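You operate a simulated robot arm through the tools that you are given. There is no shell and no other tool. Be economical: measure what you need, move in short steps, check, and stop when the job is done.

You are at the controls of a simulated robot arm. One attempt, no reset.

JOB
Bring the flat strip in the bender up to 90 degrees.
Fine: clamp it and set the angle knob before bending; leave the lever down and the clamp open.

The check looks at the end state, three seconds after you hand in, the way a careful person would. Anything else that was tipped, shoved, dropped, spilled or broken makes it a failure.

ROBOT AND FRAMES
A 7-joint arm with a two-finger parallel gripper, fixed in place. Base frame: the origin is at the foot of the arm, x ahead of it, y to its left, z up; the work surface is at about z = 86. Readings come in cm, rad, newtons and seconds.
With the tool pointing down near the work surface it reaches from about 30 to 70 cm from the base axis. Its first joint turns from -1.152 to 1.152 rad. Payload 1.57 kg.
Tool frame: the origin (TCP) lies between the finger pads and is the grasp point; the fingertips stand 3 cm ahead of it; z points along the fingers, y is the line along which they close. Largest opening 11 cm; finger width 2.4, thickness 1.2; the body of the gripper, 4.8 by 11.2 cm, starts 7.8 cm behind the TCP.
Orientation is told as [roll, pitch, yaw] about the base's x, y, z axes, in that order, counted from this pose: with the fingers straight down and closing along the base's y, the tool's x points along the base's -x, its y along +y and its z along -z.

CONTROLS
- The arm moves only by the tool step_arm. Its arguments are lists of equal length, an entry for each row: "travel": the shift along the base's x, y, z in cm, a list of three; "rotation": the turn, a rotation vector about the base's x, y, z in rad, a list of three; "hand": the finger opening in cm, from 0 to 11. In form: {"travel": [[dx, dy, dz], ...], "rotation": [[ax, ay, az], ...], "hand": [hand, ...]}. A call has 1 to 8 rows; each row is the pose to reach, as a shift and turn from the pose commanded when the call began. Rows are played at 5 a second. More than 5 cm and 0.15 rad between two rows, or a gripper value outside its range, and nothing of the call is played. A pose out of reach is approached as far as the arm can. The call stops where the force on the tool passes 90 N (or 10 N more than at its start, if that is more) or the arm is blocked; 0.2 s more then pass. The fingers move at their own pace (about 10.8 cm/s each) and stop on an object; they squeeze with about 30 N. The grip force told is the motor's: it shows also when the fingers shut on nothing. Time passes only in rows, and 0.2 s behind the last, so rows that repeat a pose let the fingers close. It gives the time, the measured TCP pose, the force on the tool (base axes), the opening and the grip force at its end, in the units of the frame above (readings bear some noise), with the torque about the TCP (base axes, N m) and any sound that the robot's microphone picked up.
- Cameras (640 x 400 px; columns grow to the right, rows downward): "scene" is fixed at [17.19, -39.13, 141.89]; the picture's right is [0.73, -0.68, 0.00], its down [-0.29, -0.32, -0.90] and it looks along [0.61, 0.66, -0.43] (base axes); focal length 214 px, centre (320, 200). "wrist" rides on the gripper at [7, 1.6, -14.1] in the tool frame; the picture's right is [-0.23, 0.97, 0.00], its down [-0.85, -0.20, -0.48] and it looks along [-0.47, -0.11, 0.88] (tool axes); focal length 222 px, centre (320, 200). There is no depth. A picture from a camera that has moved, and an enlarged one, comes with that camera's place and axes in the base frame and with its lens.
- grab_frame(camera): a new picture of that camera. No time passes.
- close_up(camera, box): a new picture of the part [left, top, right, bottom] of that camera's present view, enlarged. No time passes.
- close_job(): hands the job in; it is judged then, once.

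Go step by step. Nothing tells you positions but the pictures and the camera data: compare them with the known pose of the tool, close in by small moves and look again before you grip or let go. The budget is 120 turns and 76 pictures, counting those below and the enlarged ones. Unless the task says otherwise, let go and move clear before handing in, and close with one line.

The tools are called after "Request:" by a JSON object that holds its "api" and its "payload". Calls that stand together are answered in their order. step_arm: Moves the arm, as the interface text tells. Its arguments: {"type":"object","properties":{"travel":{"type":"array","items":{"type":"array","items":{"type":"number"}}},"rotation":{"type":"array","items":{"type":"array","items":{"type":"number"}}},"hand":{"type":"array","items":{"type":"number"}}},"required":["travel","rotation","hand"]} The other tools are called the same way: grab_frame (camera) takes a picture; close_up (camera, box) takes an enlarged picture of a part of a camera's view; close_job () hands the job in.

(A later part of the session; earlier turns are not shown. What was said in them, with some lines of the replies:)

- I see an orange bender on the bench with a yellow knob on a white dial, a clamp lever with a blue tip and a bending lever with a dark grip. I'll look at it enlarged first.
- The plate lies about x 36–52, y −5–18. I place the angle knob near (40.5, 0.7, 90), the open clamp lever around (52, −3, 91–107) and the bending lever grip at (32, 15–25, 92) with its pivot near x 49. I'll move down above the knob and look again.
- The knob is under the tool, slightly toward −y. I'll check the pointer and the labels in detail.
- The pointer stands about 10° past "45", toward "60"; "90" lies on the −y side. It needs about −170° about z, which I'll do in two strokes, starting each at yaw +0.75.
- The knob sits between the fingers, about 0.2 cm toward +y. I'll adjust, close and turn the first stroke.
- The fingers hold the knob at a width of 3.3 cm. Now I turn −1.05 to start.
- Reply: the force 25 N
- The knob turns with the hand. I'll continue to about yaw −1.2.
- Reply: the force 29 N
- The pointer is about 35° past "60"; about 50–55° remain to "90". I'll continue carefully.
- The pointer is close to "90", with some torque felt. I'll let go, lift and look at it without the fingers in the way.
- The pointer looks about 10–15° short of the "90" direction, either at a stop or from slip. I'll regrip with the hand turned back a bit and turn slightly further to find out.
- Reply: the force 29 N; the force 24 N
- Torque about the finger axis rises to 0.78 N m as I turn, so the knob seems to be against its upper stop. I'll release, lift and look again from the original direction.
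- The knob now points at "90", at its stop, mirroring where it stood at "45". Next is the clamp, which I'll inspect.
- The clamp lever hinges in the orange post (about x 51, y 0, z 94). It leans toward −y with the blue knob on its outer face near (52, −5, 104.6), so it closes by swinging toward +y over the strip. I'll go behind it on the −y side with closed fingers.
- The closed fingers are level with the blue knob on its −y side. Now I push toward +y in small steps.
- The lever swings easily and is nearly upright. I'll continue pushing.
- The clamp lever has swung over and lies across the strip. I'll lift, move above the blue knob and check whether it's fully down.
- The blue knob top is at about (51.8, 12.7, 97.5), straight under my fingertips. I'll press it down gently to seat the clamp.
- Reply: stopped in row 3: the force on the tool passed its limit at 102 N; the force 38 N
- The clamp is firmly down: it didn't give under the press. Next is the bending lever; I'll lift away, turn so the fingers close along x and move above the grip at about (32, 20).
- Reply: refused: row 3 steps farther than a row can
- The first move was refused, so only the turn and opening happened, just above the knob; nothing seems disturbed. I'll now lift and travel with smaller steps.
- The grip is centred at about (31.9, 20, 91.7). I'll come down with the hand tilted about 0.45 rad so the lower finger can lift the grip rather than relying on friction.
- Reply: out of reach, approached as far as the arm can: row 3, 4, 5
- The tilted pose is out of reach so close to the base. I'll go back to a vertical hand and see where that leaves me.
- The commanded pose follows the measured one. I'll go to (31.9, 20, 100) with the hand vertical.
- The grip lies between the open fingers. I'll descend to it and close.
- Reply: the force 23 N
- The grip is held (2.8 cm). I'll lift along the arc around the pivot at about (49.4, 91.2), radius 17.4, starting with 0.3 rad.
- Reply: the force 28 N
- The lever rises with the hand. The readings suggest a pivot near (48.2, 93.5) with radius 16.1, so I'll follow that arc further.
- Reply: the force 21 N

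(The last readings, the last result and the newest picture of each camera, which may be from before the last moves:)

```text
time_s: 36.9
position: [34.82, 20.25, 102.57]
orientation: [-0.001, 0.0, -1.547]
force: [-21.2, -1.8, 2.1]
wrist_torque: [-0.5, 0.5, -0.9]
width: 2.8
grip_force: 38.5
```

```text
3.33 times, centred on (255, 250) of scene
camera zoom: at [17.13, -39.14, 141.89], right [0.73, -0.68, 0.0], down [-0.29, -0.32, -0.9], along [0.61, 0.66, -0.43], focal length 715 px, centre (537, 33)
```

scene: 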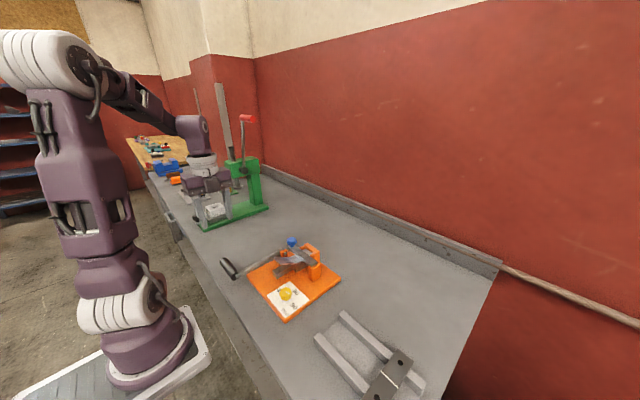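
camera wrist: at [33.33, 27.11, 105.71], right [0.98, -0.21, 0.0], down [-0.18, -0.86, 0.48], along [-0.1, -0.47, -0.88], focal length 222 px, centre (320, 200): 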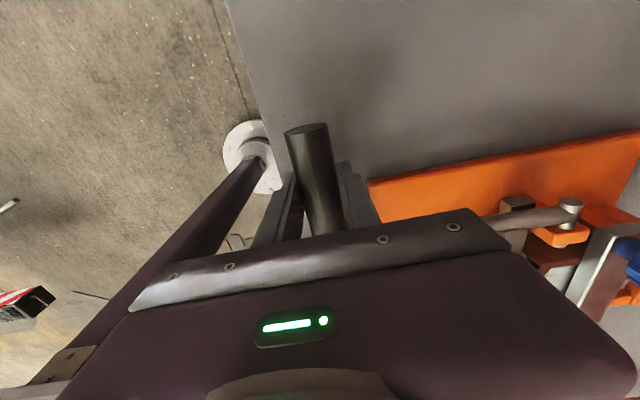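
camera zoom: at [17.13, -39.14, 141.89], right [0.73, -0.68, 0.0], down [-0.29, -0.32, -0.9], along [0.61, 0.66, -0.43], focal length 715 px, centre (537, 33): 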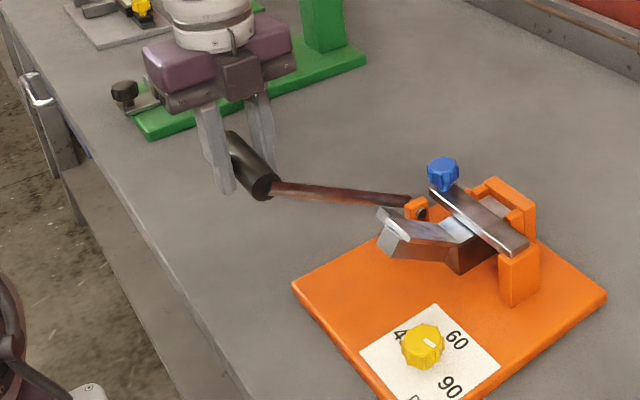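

The wing now touches the strip, loads are modest. I'll continue along the arc.

Request:
{"api": "step_arm", "payload": {"travel": [[0.5, 0, 0.65], [0.98, 0, 1.28], [1.5, 0, 1.88], [2.07, 0, 2.46], [2.65, 0, 3.0], [3.28, 0, 3.52], [3.92, 0, 4.0], [4.59, 0, 4.46]], "rotation": [[0, 0, 0], [0, 0, 0], [0, 0, 0], [0, 0, 0], [0, 0, 0], [0, 0, 0], [0, 0, 0], [0, 0, 0]], "hand": [0.5, 0.5, 0.5, 0.5, 0.5, 0.5, 0.5, 0.5]}}

Request:
{"api": "close_up", "payload": {"camera": "scene", "box": [180, 190, 330, 310]}}

```text
time_s: 38.7
position: [39.51, 20.12, 107.02]
orientation: [0.004, -0.002, -1.546]
force: [-15.1, -2.2, 9.2]
wrist_torque: [-0.31, 0.36, -0.94]
width: 2.79
grip_force: 38.7
```

```text
3.33 times, centred on (255, 250) of scene
camera zoom: at [17.13, -39.15, 141.89], right [0.73, -0.68, 0.0], down [-0.29, -0.32, -0.9], along [0.61, 0.66, -0.43], focal length 715 px, centre (537, 33)
```

zoom: 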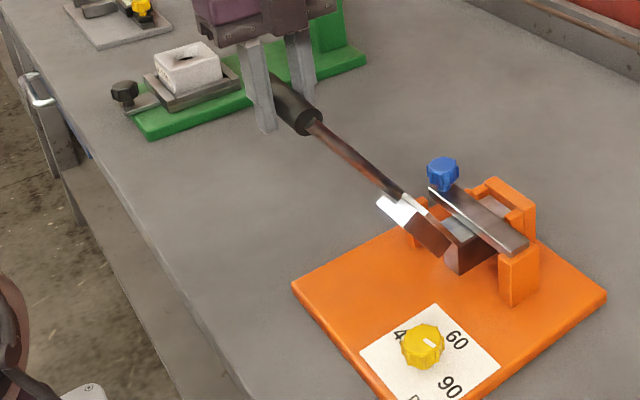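

About 64° of wing angle now. I'll go on toward 90°, watching the force for the stop.

Request:
{"api": "step_arm", "payload": {"travel": [[0.7, 0, 0.42], [1.4, 0, 0.8], [2.12, 0, 1.15], [2.87, 0, 1.45], [3.63, 0, 1.72], [4.4, 0, 1.96], [5.17, 0, 2.15]], "rotation": [[0, 0, 0], [0, 0, 0], [0, 0, 0], [0, 0, 0], [0, 0, 0], [0, 0, 0], [0, 0, 0]], "hand": [0.5, 0.5, 0.5, 0.5, 0.5, 0.5, 0.5]}}

Request:
{"api": "close_up", "payload": {"camera": "scene", "box": [180, 190, 330, 310]}}

```text
time_s: 40.3
position: [44.86, 20.23, 109.26]
orientation: [0.002, 0.001, -1.548]
force: [-10.0, -7.4, 2.3]
wrist_torque: [-0.47, 0.41, -0.98]
width: 2.82
grip_force: 38.0
```

```text
3.33 times, centred on (255, 250) of scene
camera zoom: at [17.16, -39.16, 141.88], right [0.73, -0.68, 0.0], down [-0.29, -0.32, -0.9], along [0.61, 0.66, -0.43], focal length 715 px, centre (537, 33)
```

zoom: 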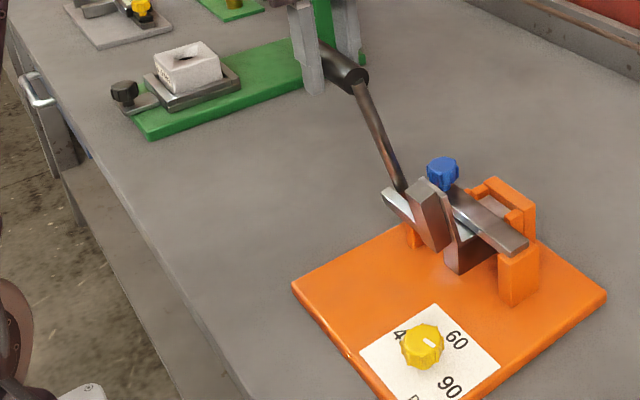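

No stop felt yet at about 84°. I'll continue in smaller steps.

Request:
{"api": "step_arm", "payload": {"travel": [[0.4, 0, 0.09], [0.78, 0, 0.17], [1.18, 0, 0.23], [1.58, 0, 0.28]], "rotation": [[0, 0, 0], [0, 0, 0], [0, 0, 0], [0, 0, 0]], "hand": [0.5, 0.5, 0.5, 0.5]}}

Request:
{"api": "close_up", "payload": {"camera": "scene", "box": [180, 190, 330, 310]}}

```text
time_s: 41.3
position: [46.23, 20.13, 109.44]
orientation: [0.002, -0.001, -1.549]
force: [-8.3, -8.0, 4.2]
wrist_torque: [-0.44, 0.36, -1.03]
width: 2.78
grip_force: 37.7
```

```text
3.33 times, centred on (255, 250) of scene
camera zoom: at [17.16, -39.16, 141.88], right [0.73, -0.68, 0.0], down [-0.29, -0.32, -0.9], along [0.61, 0.66, -0.43], focal length 715 px, centre (537, 33)
```

zoom: 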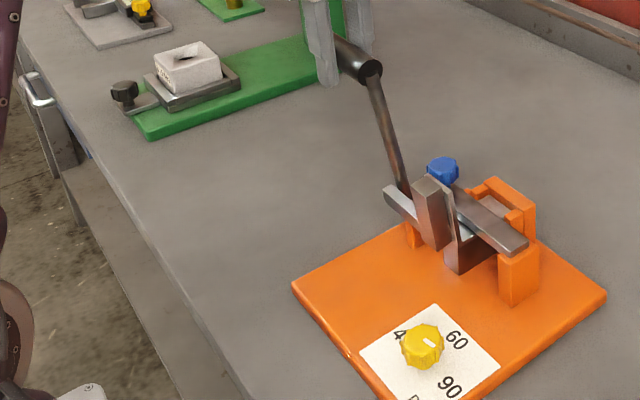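

Still free with only about 8 N; the strip's leg is nearly upright. I'll keep creeping to the stop.

Request:
{"api": "step_arm", "payload": {"travel": [[0.4, 0, 0.04], [0.8, 0, 0.08], [1.2, 0, 0.1], [1.6, 0, 0.12]], "rotation": [[0, 0, 0], [0, 0, 0], [0, 0, 0], [0, 0, 0]], "hand": [0.5, 0.5, 0.5, 0.5]}}

Request:
{"api": "close_up", "payload": {"camera": "scene", "box": [260, 210, 330, 270]}}

```text
time_s: 42.3
position: [48.12, 20.2, 109.54]
orientation: [0.003, 0.001, -1.547]
force: [-6.7, -1.8, -0.3]
wrist_torque: [-0.48, 0.38, -0.9]
width: 2.8
grip_force: 38.3
```

```text
6.67 times, centred on (295, 240) of scene
camera zoom: at [17.17, -39.14, 141.89], right [0.73, -0.68, 0.0], down [-0.29, -0.32, -0.9], along [0.61, 0.66, -0.43], focal length 1430 px, centre (487, -67)
```

zoom: 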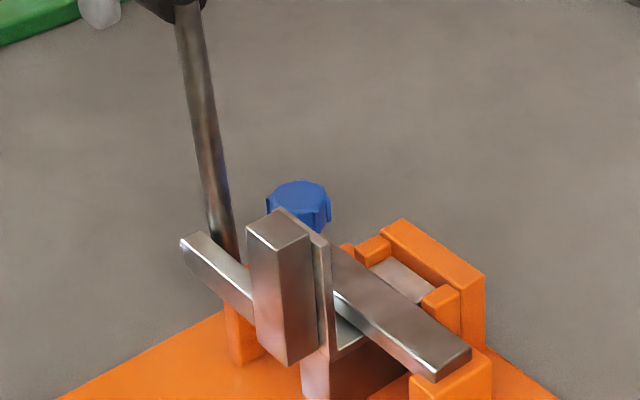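

By the picture the leg still leans about 4° short of vertical and no stop is felt. I'll continue carefully.

Request:
{"api": "step_arm", "payload": {"travel": [[0.3, 0, 0], [0.6, 0, -0.02], [0.9, 0, -0.04], [1.2, 0, -0.07]], "rotation": [[0, 0, 0], [0, 0, 0], [0, 0, 0], [0, 0, 0]], "hand": [0.5, 0.5, 0.5, 0.5]}}

Request:
{"api": "close_up", "payload": {"camera": "scene", "box": [260, 210, 330, 270]}}

```text
time_s: 43.3
position: [48.89, 20.17, 109.59]
orientation: [-0.001, -0.001, -1.546]
force: [-28.8, -6.4, 13.1]
wrist_torque: [0.16, 0.15, -0.97]
width: 2.77
grip_force: 38.2
```

```text
6.67 times, centred on (295, 240) of scene
camera zoom: at [17.08, -39.16, 141.89], right [0.73, -0.68, 0.0], down [-0.29, -0.32, -0.9], along [0.61, 0.66, -0.43], focal length 1430 px, centre (487, -67)
```

zoom: 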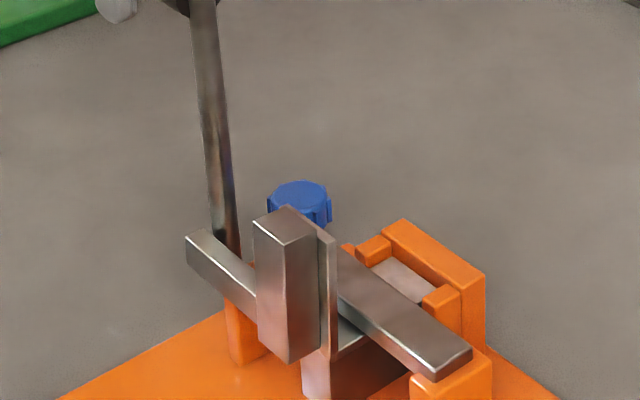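

Resistance has risen to about 29 N, so the stop is likely reached. I'll push slightly more to confirm.

Request:
{"api": "step_arm", "payload": {"travel": [[0.2, 0, -0.02], [0.4, 0, -0.04], [0.6, 0, -0.06], [0.6, 0, -0.06]], "rotation": [[0, 0, 0], [0, 0, 0], [0, 0, 0], [0, 0, 0]], "hand": [0.5, 0.5, 0.5, 0.5]}}

Request:
{"api": "close_up", "payload": {"camera": "scene", "box": [260, 210, 330, 270]}}

```text
time_s: 44.3
position: [49.42, 20.26, 109.46]
orientation: [-0.005, -0.002, -1.545]
force: [-39.8, 8.2, 6.7]
wrist_torque: [-0.18, 0.17, -0.67]
width: 4.03
grip_force: 19.7
```

```text
6.67 times, centred on (295, 240) of scene
camera zoom: at [17.06, -39.11, 141.91], right [0.73, -0.68, 0.0], down [-0.29, -0.32, -0.9], along [0.61, 0.66, -0.43], focal length 1430 px, centre (487, -67)
```

zoom: 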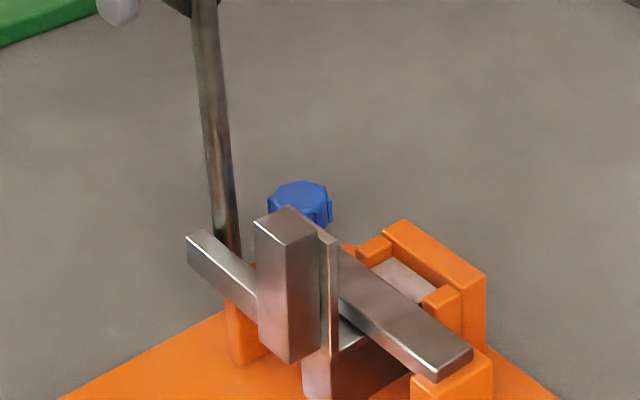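

The lever didn't move further; the fingers just gave way, so it's at the 90° stop. I'll ease back, then lower the lever along the same arc.

Request:
{"api": "step_arm", "payload": {"travel": [[-0.5, 0, 0.04], [-0.9, 0, 0.06], [-0.9, 0, 0.06]], "rotation": [[0, 0, 0], [0, 0, 0], [0, 0, 0]], "hand": [0.5, 0.5, 0.5]}}

```text
time_s: 45.1
position: [48.73, 20.22, 109.51]
orientation: [0.0, -0.002, -1.551]
force: [-18.7, 3.8, -17.4]
wrist_torque: [0.04, -0.07, -0.98]
width: 2.78
grip_force: 38.3
```

Back in a firm grip at the stop position. Now I reverse down the arc.

Request:
{"api": "step_arm", "payload": {"travel": [[-1.71, 0, 0], [-3.31, 0, -0.2], [-4.88, 0, -0.55], [-6.4, 0, -1.1], [-7.87, 0, -1.75], [-9.27, 0, -2.55], [-10.58, 0, -3.49], [-11.79, 0, -4.55]], "rotation": [[0, 0, 0], [0, 0, 0], [0, 0, 0], [0, 0, 0], [0, 0, 0], [0, 0, 0], [0, 0, 0], [0, 0, 0]], "hand": [0.5, 0.5, 0.5, 0.5, 0.5, 0.5, 0.5, 0.5]}}

Request:
{"api": "close_up", "payload": {"camera": "scene", "box": [180, 190, 330, 310]}}

```text
time_s: 46.9
position: [36.93, 20.2, 105.04]
orientation: [0.003, -0.002, -1.548]
force: [0.4, -10.4, 0.0]
wrist_torque: [0.08, -0.34, -0.93]
width: 2.8
grip_force: 38.7
```

```text
3.33 times, centred on (255, 250) of scene
camera zoom: at [17.19, -39.17, 141.88], right [0.73, -0.68, 0.0], down [-0.29, -0.32, -0.9], along [0.61, 0.66, -0.43], focal length 715 px, centre (537, 33)
```

zoom: 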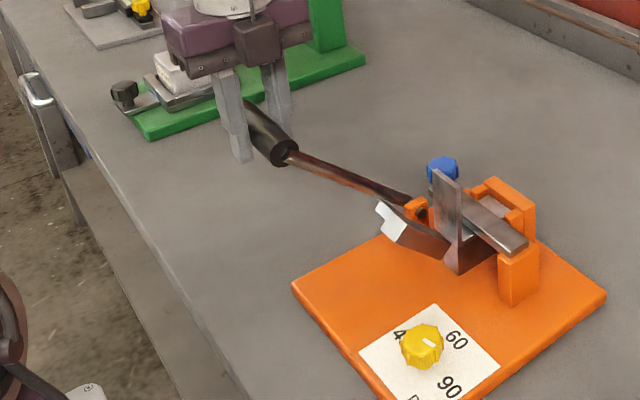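

The strip stays upright. I'll continue lowering the lever to its rest position.

Request:
{"api": "step_arm", "payload": {"travel": [[-1.6, 0, -1.81], [-2.91, 0, -3.83], [-3.9, 0, -6.03], [-4.5, 0, -8.35], [-4.8, 0, -10.75], [-4.8, 0, -12.35], [-4.75, 0, -13.3]], "rotation": [[0, 0, 0], [0, 0, 0], [0, 0, 0], [0, 0, 0], [0, 0, 0], [0, 0, 0], [0, 0, 0]], "hand": [0.5, 0.5, 0.5, 0.5, 0.5, 0.5, 0.5]}}

Request:
{"api": "close_up", "payload": {"camera": "scene", "box": [180, 190, 330, 310]}}

```text
time_s: 48.5
position: [32.05, 20.26, 91.75]
orientation: [-0.001, -0.002, -1.545]
force: [-29.6, 16.3, 2.2]
wrist_torque: [-0.04, 0.03, -1.14]
width: 2.78
grip_force: 38.6
```

```text
3.33 times, centred on (255, 250) of scene
camera zoom: at [17.11, -39.09, 141.91], right [0.73, -0.68, 0.0], down [-0.29, -0.32, -0.9], along [0.61, 0.66, -0.43], focal length 715 px, centre (537, 33)
```

zoom: 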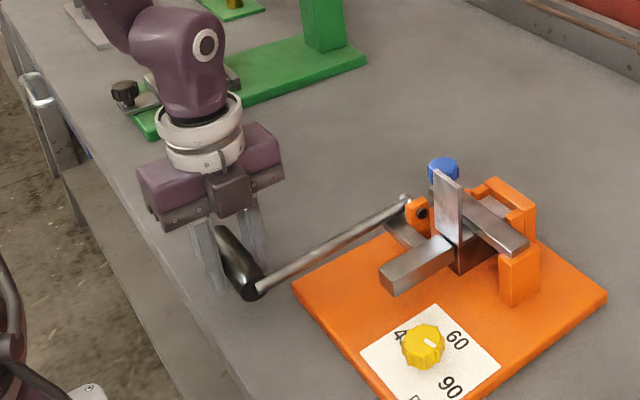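

The lever is down again. I'll open, lift clear, and examine the bend.

Request:
{"api": "step_arm", "payload": {"travel": [[0, 0, 0], [0, 0, 0], [0, 0, 4], [0, 0, 8], [0, 0, 12], [0, 0, 16], [2, 0, 20]], "rotation": [[0, 0, 0], [0, 0, 0], [0, 0, 0], [0, 0, 0], [0, 0, 0], [0, 0, 0], [0, 0, 0]], "hand": [4, 6, 6, 6, 6, 6, 6]}}

Request:
{"api": "close_up", "payload": {"camera": "scene", "box": [272, 215, 332, 270]}}

Request:
{"api": "grab_frame", "payload": {"camera": "wrist"}}

```text
time_s: 50.1
position: [34.5, 20.12, 111.92]
orientation: [0.002, -0.003, -1.546]
force: [0.3, -0.5, 0.0]
wrist_torque: [-0.02, -0.02, -0.01]
width: 5.98
grip_force: 0.1
```

```text
7.27 times, centred on (302, 242) of scene
camera zoom: at [17.19, -39.14, 141.89], right [0.73, -0.68, 0.0], down [-0.29, -0.32, -0.9], along [0.61, 0.66, -0.43], focal length 1560 px, centre (451, -109)
```

zoom: 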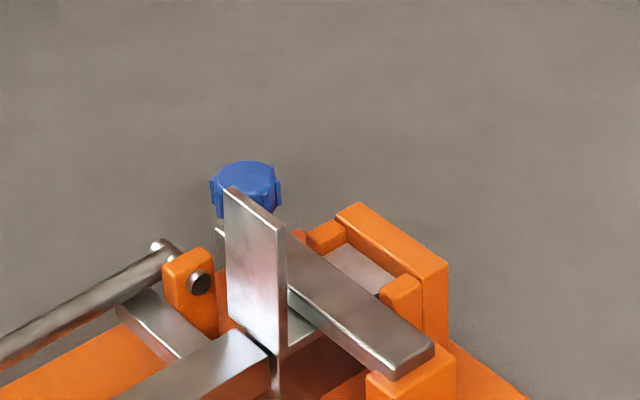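

```text
27 pictures are left
camera wrist: at [35.84, 27.06, 125.93], right [0.98, -0.2, 0.0], down [-0.18, -0.86, 0.48], along [-0.1, -0.47, -0.88], focal length 222 px, centre (320, 200)
```

wrist: 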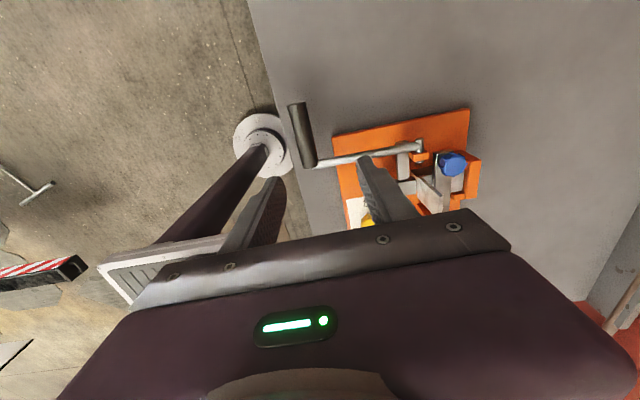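

The strip leg looks about vertical. I'll measure it more closely before opening the clamp.

Request:
{"api": "close_up", "payload": {"camera": "scene", "box": [287, 235, 317, 263]}}

```text
14.29 times, centred on (302, 249) of scene
camera zoom: at [17.19, -39.14, 141.89], right [0.73, -0.68, 0.0], down [-0.29, -0.32, -0.9], along [0.61, 0.66, -0.43], focal length 3064 px, centre (577, -500)
```

zoom: 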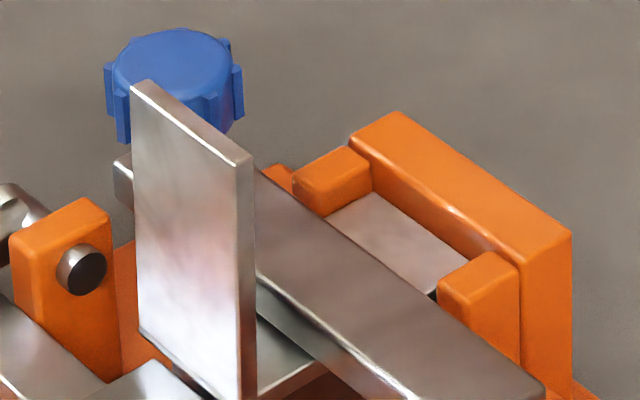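

By the edges the leg measures about 90–92°, at the 90 stop. Now the clamp must be reopened; I'll position above the blue knob with the fingers closing along x to check the clearance to the pivot bracket.

Request:
{"api": "step_arm", "payload": {"travel": [[4, -1.5, 0], [8, -3, 0], [12, -5, -1], [15, -6.5, -2], [17.4, -7.4, -4]], "rotation": [[0, 0, 0], [0, 0, 0], [0, 0, 0], [0, 0, 0], [0, 0, -0.02]], "hand": [6, 6, 5, 4.2, 4.2]}}

Request:
{"api": "close_up", "payload": {"camera": "wrist", "box": [200, 70, 440, 230]}}

Request:
{"api": "close_up", "payload": {"camera": "scene", "box": [250, 190, 350, 280]}}

```text
time_s: 51.3
position: [51.7, 12.68, 107.67]
orientation: [0.001, 0.0, -1.566]
force: [-0.3, 0.6, 0.3]
wrist_torque: [-0.02, 0.0, -0.04]
width: 4.19
grip_force: 0.0
```

```text
2.50 times, centred on (320, 150) of wrist
camera zoom: at [53.25, 19.61, 121.74], right [0.97, -0.22, 0.0], down [-0.2, -0.86, 0.48], along [-0.1, -0.47, -0.88], focal length 555 px, centre (320, 325)
```

zoom: 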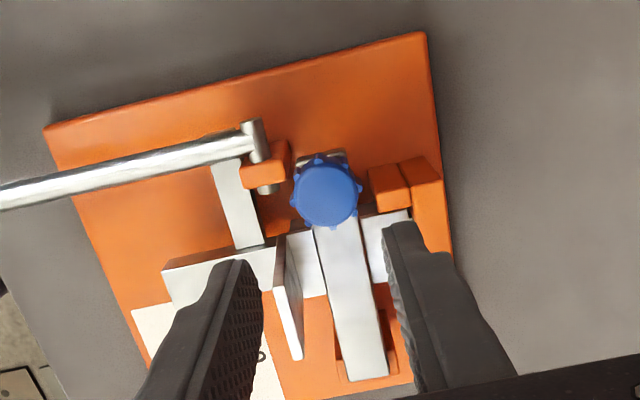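

```text
4.44 times, centred on (300, 235) of scene
camera zoom: at [17.19, -39.14, 141.89], right [0.73, -0.68, 0.0], down [-0.29, -0.32, -0.9], along [0.61, 0.66, -0.43], focal length 953 px, centre (409, 44)
```

zoom: 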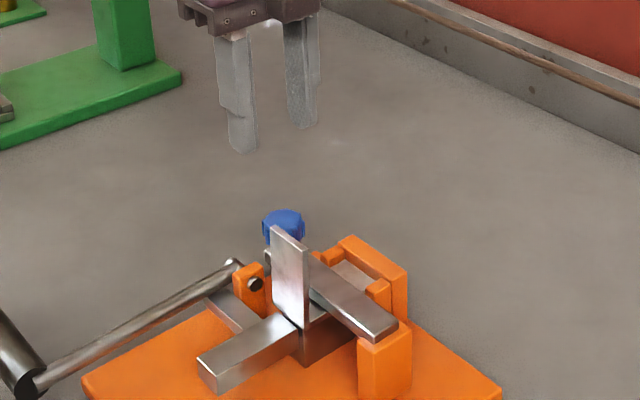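

From here the bent leg stands close beside the knob (x≈50, y 7–11.5, top ≈98.6), so a finger on that side would hit it. Closing along y keeps both fingers clear, so I'll turn back to yaw 0 above the knob (about 52.2, 13.0).

Request:
{"api": "step_arm", "payload": {"travel": [[0.1, 0.1, 0], [0.2, 0.2, 0], [0.3, 0.3, 0], [0.4, 0.3, 0], [0.4, 0.3, 0], [0.4, 0.3, 0], [0.4, 0.3, 0], [0.4, 0.3, 0]], "rotation": [[0, 0, 0.15], [0, 0, 0.3], [0, 0, 0.45], [0, 0, 0.6], [0, 0, 0.75], [0, 0, 0.9], [0, 0, 1.05], [0, 0, 1.2]], "hand": [5, 5, 5, 5, 5, 5, 5, 5]}}

Request:
{"api": "step_arm", "payload": {"travel": [[0, 0, -1], [0, 0, -2], [0, 0, -3]], "rotation": [[0, 0, 0.15], [0, 0, 0.3], [0, 0, 0.366]], "hand": [5, 5, 5]}}

Request:
{"api": "close_up", "payload": {"camera": "wrist", "box": [200, 70, 440, 230]}}

Request:
{"api": "close_up", "payload": {"camera": "scene", "box": [265, 200, 335, 260]}}

```text
time_s: 53.1
position: [52.14, 13.1, 107.6]
orientation: [0.002, -0.003, -0.365]
force: [0.2, 0.8, -0.8]
wrist_torque: [-0.02, -0.01, 0.0]
width: 5.02
grip_force: 0.1
```

```text
time_s: 53.9
position: [52.12, 13.16, 104.68]
orientation: [0.001, -0.002, 0.0]
force: [-0.1, -0.4, 0.1]
wrist_torque: [0.0, 0.01, 0.03]
width: 5.0
grip_force: 0.1
```

```text
2.50 times, centred on (320, 150) of wrist
camera zoom: at [45.12, 14.64, 118.78], right [0.23, 0.97, 0.0], down [0.85, -0.2, 0.48], along [0.47, -0.11, -0.88], focal length 555 px, centre (320, 325)
```

zoom: 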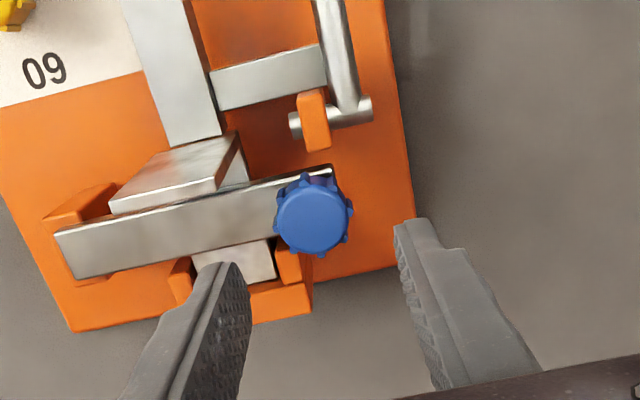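

```text
6.67 times, centred on (300, 230) of scene
camera zoom: at [17.19, -39.13, 141.89], right [0.73, -0.68, 0.0], down [-0.29, -0.32, -0.9], along [0.61, 0.66, -0.43], focal length 1430 px, centre (453, 0)
```

zoom: 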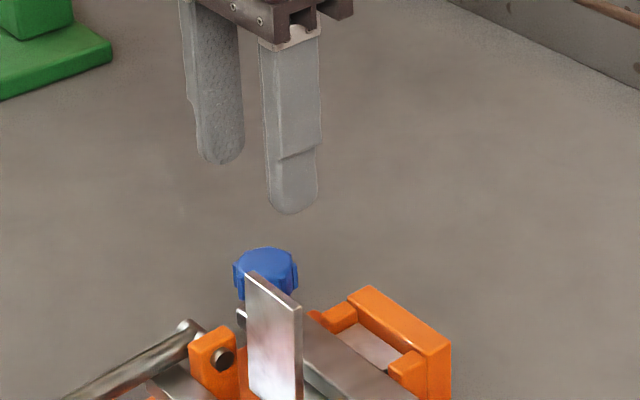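

The knob's top is at about (52.0, 12.85, 96.9). I'll come down onto it with 5 cm opening and close.

Request:
{"api": "step_arm", "payload": {"travel": [[-0.1, -0.3, -3], [-0.1, -0.3, -5.4], [-0.1, -0.3, -6.3], [-0.1, -0.3, -6.3], [-0.1, -0.3, -6.3], [-0.1, -0.3, -6.3]], "rotation": [[0, 0, 0], [0, 0, 0], [0, 0, 0], [0, 0, 0], [0, 0, 0], [0, 0, 0]], "hand": [5, 5, 5, 3, 1.5, 1.5]}}

Request:
{"api": "close_up", "payload": {"camera": "scene", "box": [265, 200, 335, 260]}}

```text
time_s: 55.3
position: [51.89, 12.87, 98.33]
orientation: [0.003, -0.001, 0.0]
force: [1.5, 4.9, -0.6]
wrist_torque: [0.05, -0.25, 0.08]
width: 2.91
grip_force: 39.1
```

```text
6.67 times, centred on (300, 230) of scene
camera zoom: at [17.2, -39.12, 141.89], right [0.73, -0.68, 0.0], down [-0.29, -0.32, -0.9], along [0.61, 0.66, -0.43], focal length 1430 px, centre (453, 0)
```

zoom: 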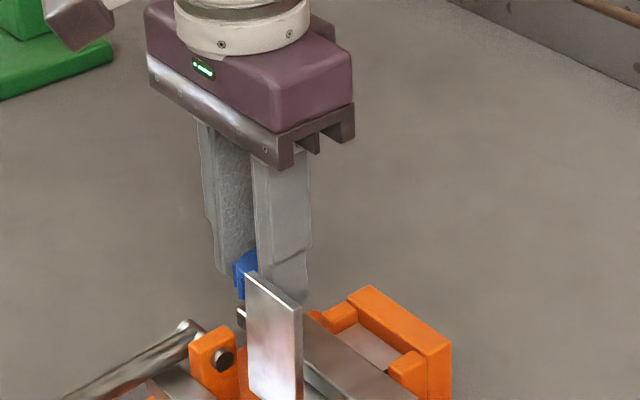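

The knob is held. I'll lift it rigidly around the clamp hinge (about y 1.5, z 93.6), tilting the hand with it, 0.3 rad first.

Request:
{"api": "step_arm", "payload": {"travel": [[0, -0.255, 0.562], [0, -0.529, 1.111], [0, -0.84, 1.65], [0, -1.167, 2.165], [0, -1.53, 2.66], [0, -1.906, 3.149]], "rotation": [[0.05, 0, 0], [0.1, 0, 0], [0.15, 0, 0], [0.2, 0, 0], [0.25, 0, 0], [0.3, 0, 0]], "hand": [1.5, 1.5, 1.5, 1.5, 1.5, 1.5]}}

Request:
{"api": "close_up", "payload": {"camera": "scene", "box": [255, 180, 345, 260]}}

```text
time_s: 56.7
position: [51.87, 10.86, 101.4]
orientation: [0.303, 0.0, 0.0]
force: [-4.1, 11.5, 10.7]
wrist_torque: [-0.37, -0.1, 0.0]
width: 2.95
grip_force: 38.2
```

```text
5.00 times, centred on (300, 220) of scene
camera zoom: at [17.16, -39.1, 141.9], right [0.73, -0.68, 0.0], down [-0.29, -0.32, -0.9], along [0.61, 0.66, -0.43], focal length 1072 px, centre (420, 100)
```

zoom: 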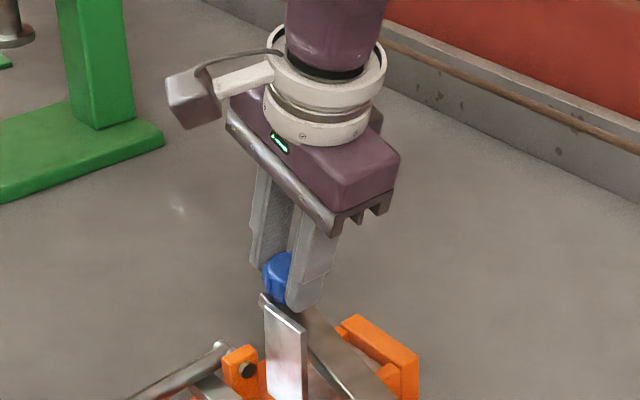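

The lever lifts with low forces. I continue to 0.9 rad.

Request:
{"api": "step_arm", "payload": {"travel": [[0, -0.617, 0.687], [0, -1.284, 1.326], [0, -1.997, 1.913], [0, -2.751, 2.445], [0, -3.543, 2.919], [0, -4.369, 3.332], [0, -5.22, 3.683], [0, -6.101, 3.967]], "rotation": [[0.075, 0, 0], [0.15, 0, 0], [0.225, 0, 0], [0.3, 0, 0], [0.375, 0, 0], [0.45, 0, 0], [0.525, 0, 0], [0.6, 0, 0]], "hand": [1.5, 1.5, 1.5, 1.5, 1.5, 1.5, 1.5, 1.5]}}

Request:
{"api": "close_up", "payload": {"camera": "scene", "box": [255, 180, 345, 260]}}

```text
time_s: 58.5
position: [51.71, 4.74, 105.61]
orientation: [0.906, -0.001, -0.002]
force: [1.4, 12.6, 33.2]
wrist_torque: [0.16, 0.39, 0.39]
width: 2.99
grip_force: 39.9
```

```text
5.00 times, centred on (300, 220) of scene
camera zoom: at [17.14, -39.1, 141.9], right [0.73, -0.68, 0.0], down [-0.29, -0.32, -0.9], along [0.61, 0.66, -0.43], focal length 1072 px, centre (420, 100)
```

zoom: 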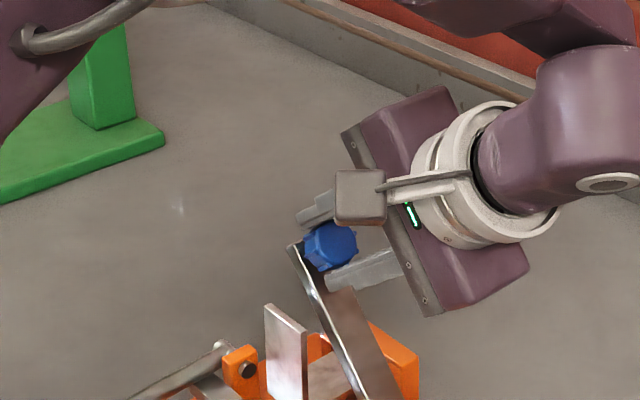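

About half way; a small upward correction is needed. I continue to 1.4 rad.

Request:
{"api": "step_arm", "payload": {"travel": [[0, -0.6, 0.35], [0, -1.2, 0.5], [0, -2.42, 0.73], [0, -3.65, 0.77], [0, -4.88, 0.68], [0, -6.09, 0.46]], "rotation": [[0.05, 0, 0], [0.1, 0, 0], [0.2, 0, 0], [0.3, 0, 0], [0.4, 0, 0], [0.5, 0, 0]], "hand": [1.5, 1.5, 1.5, 1.5, 1.5, 1.5]}}

Request:
{"api": "close_up", "payload": {"camera": "scene", "box": [245, 160, 365, 270]}}

```text
time_s: 59.9
position: [51.9, -1.26, 106.03]
orientation: [1.406, -0.002, -0.001]
force: [-5.6, -5.3, 40.1]
wrist_torque: [0.2, -0.07, 0.36]
width: 3.05
grip_force: 39.4
```

```text
3.64 times, centred on (305, 215) of scene
camera zoom: at [17.1, -39.15, 141.89], right [0.73, -0.68, 0.0], down [-0.29, -0.32, -0.9], along [0.61, 0.66, -0.43], focal length 780 px, centre (374, 146)
```

zoom: 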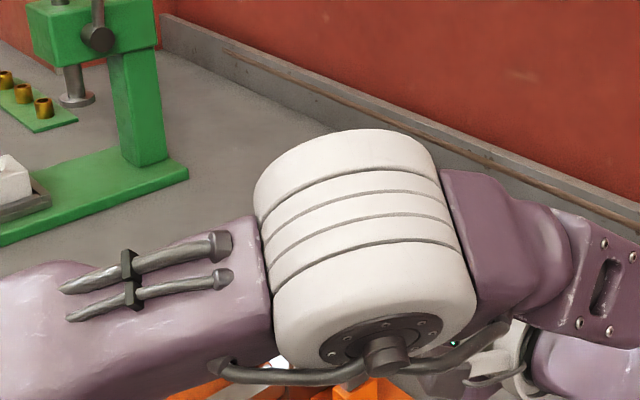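

The arm now blocks the scene view, so I'll check the overall pose before the final part.

Request:
{"api": "grab_frame", "payload": {"camera": "scene"}}

Request:
{"api": "grab_frame", "payload": {"camera": "wrist"}}

```text
17 pictures are left
```

scene: 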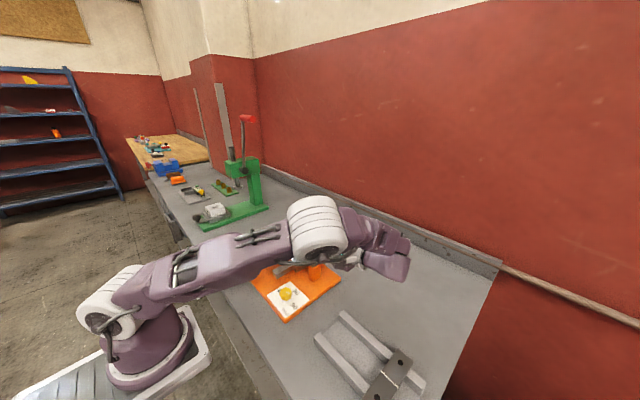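

```text
16 pictures are left
camera wrist: at [44.79, -15.0, 109.9], right [0.23, 0.16, 0.96], down [0.85, -0.51, -0.12], along [0.47, 0.85, -0.25], focal length 222 px, centre (320, 200)
```

wrist: 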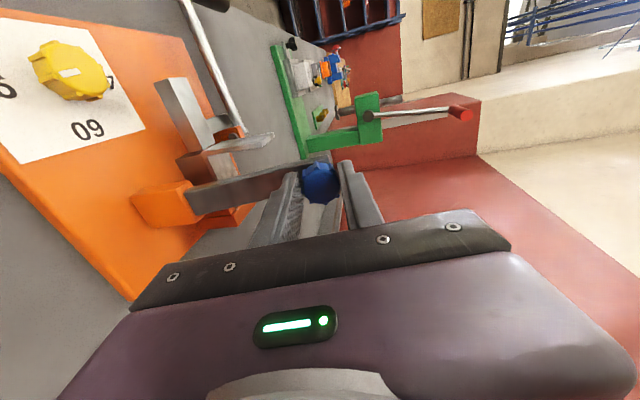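

The knob is still held and the lever is about 80° up. I'll go a further 0.2–0.25 rad, past vertical, with a slightly larger radius.

Request:
{"api": "step_arm", "payload": {"travel": [[0, -0.6, 0.15], [0, -1.19, 0.0], [0, -1.77, -0.2], [0, -2.33, -0.4], [0, -2.9, -0.65]], "rotation": [[0.05, 0, 0], [0.1, 0, 0], [0.15, 0, 0], [0.2, 0, 0], [0.25, 0, 0]], "hand": [1.5, 1.5, 1.5, 1.5, 1.5]}}

Request:
{"api": "grab_frame", "payload": {"camera": "wrist"}}

Request:
{"api": "grab_frame", "payload": {"camera": "scene"}}

```text
time_s: 61.1
position: [51.79, -4.33, 105.2]
orientation: [1.65, 0.004, 0.003]
force: [-20.2, -5.5, -8.3]
wrist_torque: [-1.05, 0.01, 0.47]
width: 3.05
grip_force: 39.3
```

```text
15 pictures are left
camera wrist: at [44.84, -18.5, 105.68], right [0.23, -0.08, 0.97], down [0.85, -0.46, -0.24], along [0.46, 0.88, -0.04], focal length 222 px, centre (320, 200)
```

wrist: 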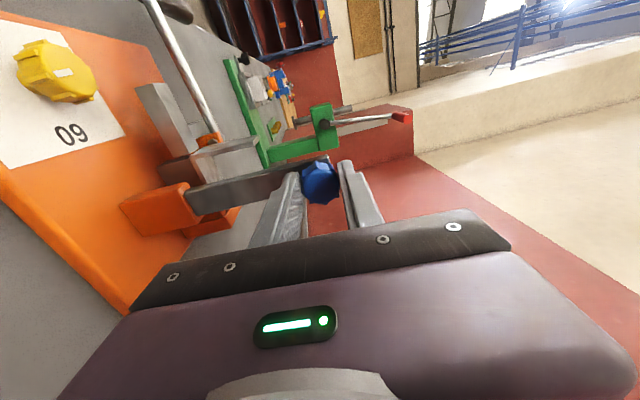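

```text
14 pictures are left
```

scene: 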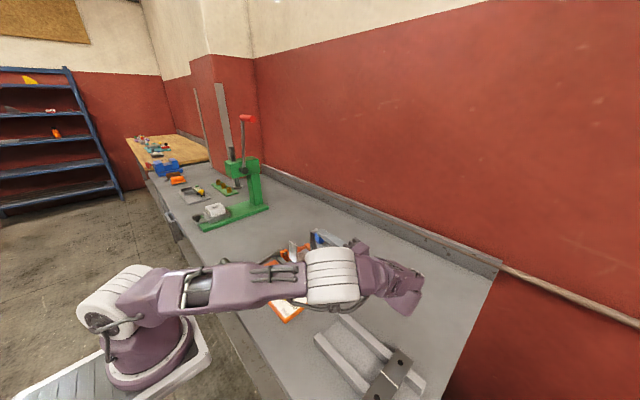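

The lever is past vertical now. I'll open and back straight off toward −y slowly so it can settle onto its open stop.

Request:
{"api": "step_arm", "payload": {"travel": [[0, 0, 0], [0, 0, 0], [0, -0.7, 0], [0, -1.4, 0], [0, -2.2, 0], [0, -3.2, 0], [0, -4.4, 0], [0, -6, 0]], "rotation": [[0, 0, 0], [0, 0, 0], [0, 0, 0], [0, 0, 0], [0, 0, 0], [0, 0, 0], [0, 0, 0], [0, 0, 0]], "hand": [4, 6, 6, 6, 6, 6, 6, 6]}}

Request:
{"api": "grab_frame", "payload": {"camera": "wrist"}}

```text
time_s: 62.9
position: [51.9, -10.18, 105.27]
orientation: [1.651, 0.003, -0.001]
force: [1.0, -0.8, -0.1]
wrist_torque: [0.0, 0.05, 0.0]
width: 5.96
grip_force: 0.1
```

```text
13 pictures are left
camera wrist: at [44.89, -24.41, 105.71], right [0.23, -0.08, 0.97], down [0.85, -0.46, -0.24], along [0.47, 0.88, -0.04], focal length 222 px, centre (320, 200)
```

wrist: 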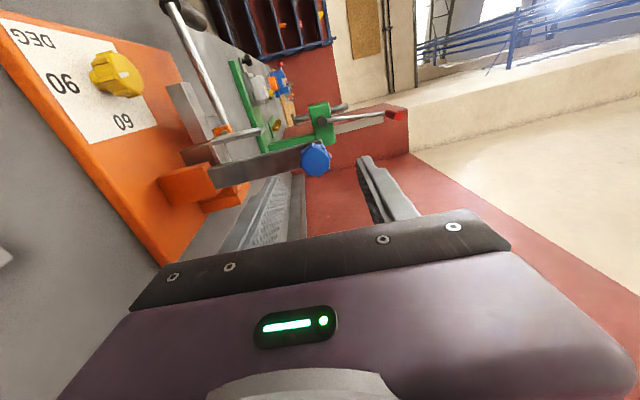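

The clamp lever stands up and the hand is free. I'll raise the hand, un-tilt it well clear of the lever, and check from the scene camera.

Request:
{"api": "step_arm", "payload": {"travel": [[0, -1, 1], [0, -2, 2], [0, -3, 3], [0, -3.5, 4.5], [0, -4, 6], [0, -4, 7.5], [0, -4, 9], [0, -4, 10]], "rotation": [[-0.1, 0, 0], [-0.25, 0, 0], [-0.4, 0, 0], [-0.55, 0, 0], [-0.7, 0, 0], [-0.85, 0, 0], [-1.0, 0, 0], [-1.15, 0, 0]], "hand": [6, 5, 3, 1, 0, 0, 0, 0]}}

Request:
{"api": "step_arm", "payload": {"travel": [[0, 0, 1], [0, 0, 2], [0, 0, 3], [0, 0, 4]], "rotation": [[-0.13, 0, 0], [-0.26, 0, 0], [-0.39, 0, 0], [-0.5, 0, 0]], "hand": [0, 0, 0, 0]}}

Request:
{"api": "close_up", "payload": {"camera": "scene", "box": [210, 170, 350, 320]}}

```text
time_s: 64.7
position: [52.02, -14.11, 115.37]
orientation: [0.498, -0.002, -0.001]
force: [-0.5, 1.1, -0.3]
wrist_torque: [-0.03, -0.02, 0.01]
width: 0.03
grip_force: 21.1
```

```text
time_s: 65.7
position: [51.92, -14.32, 119.35]
orientation: [-0.001, 0.002, -0.001]
force: [-0.5, 0.7, -0.6]
wrist_torque: [0.01, -0.03, 0.01]
width: 0.0
grip_force: 21.2
```

```text
2.67 times, centred on (280, 245) of scene
camera zoom: at [17.19, -39.13, 141.89], right [0.73, -0.68, 0.0], down [-0.29, -0.32, -0.9], along [0.61, 0.66, -0.43], focal length 572 px, centre (427, 80)
```

zoom: 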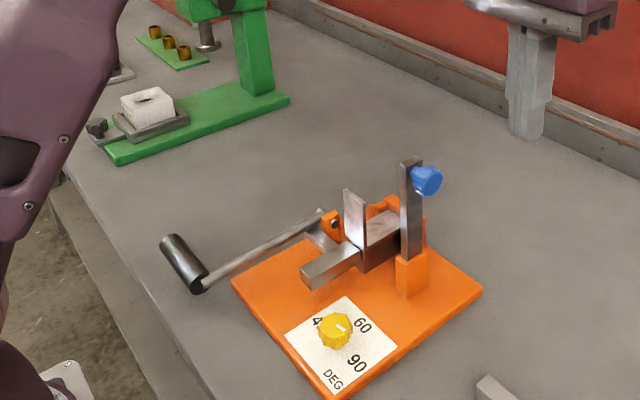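

The clamp lever stands up, but not as far back as it was originally. I'll nudge it from the +y side to its full open position.

Request:
{"api": "step_arm", "payload": {"travel": [[0, 4, 0], [0, 8, 0], [0, 12, 0], [0, 16, 0], [0, 19, 0], [0, 19, -4.5], [0, 19, -9], [0, 19, -13]], "rotation": [[0, 0, 0], [0, 0, 0], [0, 0, 0], [0, 0, 0], [0, 0, 0], [0, 0, 0], [0, 0, 0], [0, 0, 0]], "hand": [0, 0, 0, 0, 0, 0, 0, 0]}}

Request:
{"api": "close_up", "payload": {"camera": "scene", "box": [250, 170, 350, 280]}}

```text
time_s: 67.5
position: [51.83, 4.86, 106.08]
orientation: [0.0, -0.001, -0.004]
force: [-0.1, -0.1, -0.2]
wrist_torque: [-0.01, 0.04, 0.01]
width: 0.0
grip_force: 21.0
```

```text
3.64 times, centred on (300, 225) of scene
camera zoom: at [17.19, -39.13, 141.89], right [0.73, -0.68, 0.0], down [-0.29, -0.32, -0.9], along [0.61, 0.66, -0.43], focal length 780 px, centre (393, 109)
```

zoom: 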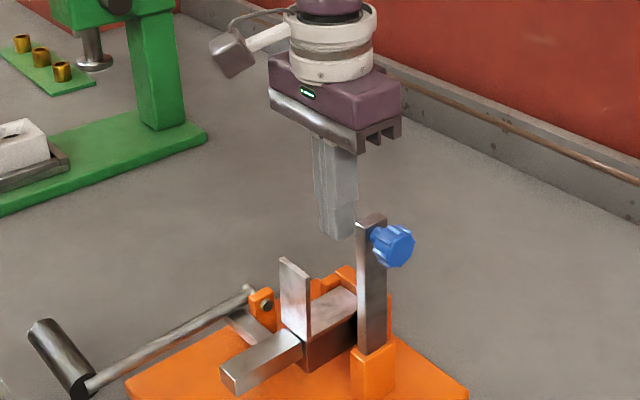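

Request:
{"api": "step_arm", "payload": {"travel": [[0, -1.5, 0], [0, -3, 0], [0, -4, 0], [0, -4.8, 0], [0, -5.6, 0], [0, -6.2, 0]], "rotation": [[0, 0, 0], [0, 0, 0], [0, 0, 0], [0, 0, 0], [0, 0, 0], [0, 0, 0]], "hand": [0, 0, 0, 0, 0, 0]}}

Request:
{"api": "close_up", "payload": {"camera": "scene", "box": [250, 170, 350, 280]}}

```text
time_s: 68.9
position: [52.01, -0.32, 106.29]
orientation: [0.019, -0.001, 0.005]
force: [-2.8, 66.5, 10.5]
wrist_torque: [1.89, 0.09, -0.16]
width: 0.0
grip_force: 20.8
```

```text
3.64 times, centred on (300, 225) of scene
camera zoom: at [17.18, -38.93, 141.95], right [0.73, -0.68, 0.0], down [-0.29, -0.32, -0.9], along [0.61, 0.66, -0.43], focal length 780 px, centre (393, 109)
```

zoom: 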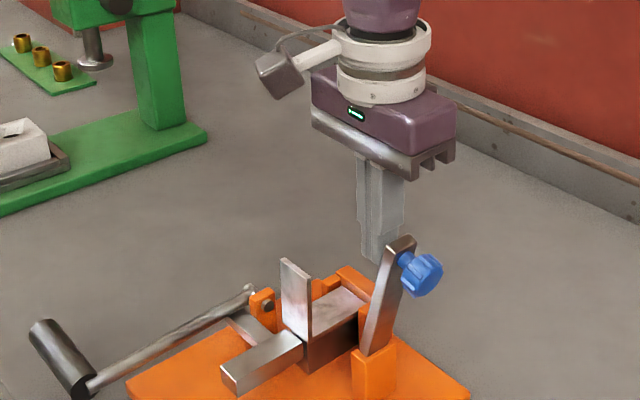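

The clamp is against its open stop. I'll back off and lift clear, then take a last look.

Request:
{"api": "step_arm", "payload": {"travel": [[0, 1.5, 0], [0, 3.5, 1], [0, 3.5, 5], [0, 3.5, 9], [-2, 3.5, 13], [-5, 3.5, 16], [-8, 3.5, 18], [-11, 3.5, 20]], "rotation": [[0, 0, 0], [0, 0, 0], [0, 0, 0], [0, 0, 0], [0, 0, 0], [0, 0, 0], [0, 0, 0], [0, 0, 0]], "hand": [0, 0, 0, 0, 0, 0, 0, 0]}}

Request:
{"api": "close_up", "payload": {"camera": "scene", "box": [210, 200, 350, 325]}}

Request:
{"api": "close_up", "payload": {"camera": "scene", "box": [287, 235, 317, 263]}}

Request:
{"api": "grab_frame", "payload": {"camera": "wrist"}}

```text
time_s: 70.7
position: [40.91, 2.27, 126.13]
orientation: [0.002, -0.001, -0.001]
force: [-0.6, 1.2, 0.7]
wrist_torque: [0.0, -0.06, -0.05]
width: 0.05
grip_force: 21.5
```

```text
3.20 times, centred on (280, 262) of scene
camera zoom: at [17.19, -39.13, 141.89], right [0.73, -0.68, 0.0], down [-0.29, -0.32, -0.9], along [0.61, 0.66, -0.43], focal length 686 px, centre (448, 0)
```

zoom: 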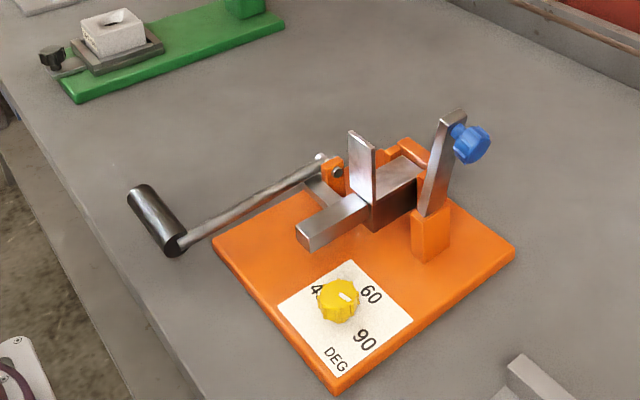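

```text
14.29 times, centred on (302, 249) of scene
camera zoom: at [17.19, -39.13, 141.89], right [0.73, -0.68, 0.0], down [-0.29, -0.32, -0.9], along [0.61, 0.66, -0.43], focal length 3064 px, centre (577, -500)
```

zoom: 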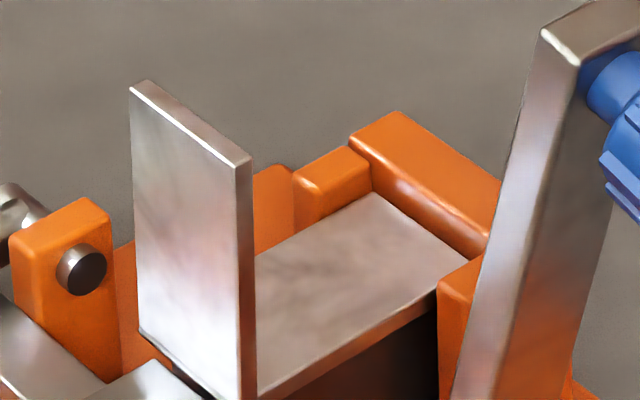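

```text
7 pictures are left
camera wrist: at [33.91, 3.84, 140.27], right [0.23, 0.97, 0.0], down [0.85, -0.2, 0.48], along [0.47, -0.11, -0.88], focal length 222 px, centre (320, 200)
```

wrist: 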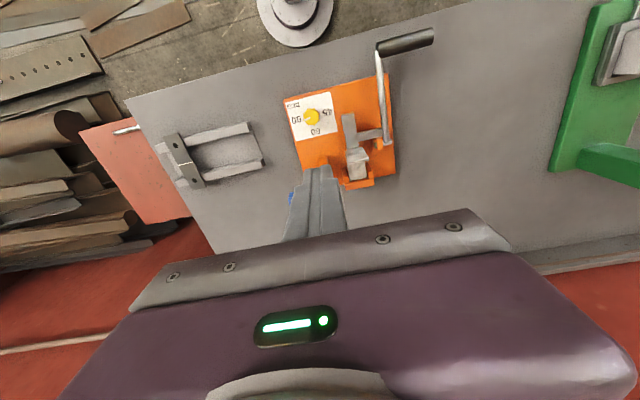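

The strip stands upright at about 90°, the knob points at 90, the lever is down, the clamp is open on its stop, and everything else is where it was. I'm handing in now.

Request:
{"api": "close_job", "payload": {}}

```text
The job is handed in.
```

The strip is bent up to about 90° (I measured 90–92° in the pictures), with the knob at its "90" stop, the lever down, the clamp fully open and the arm clear.
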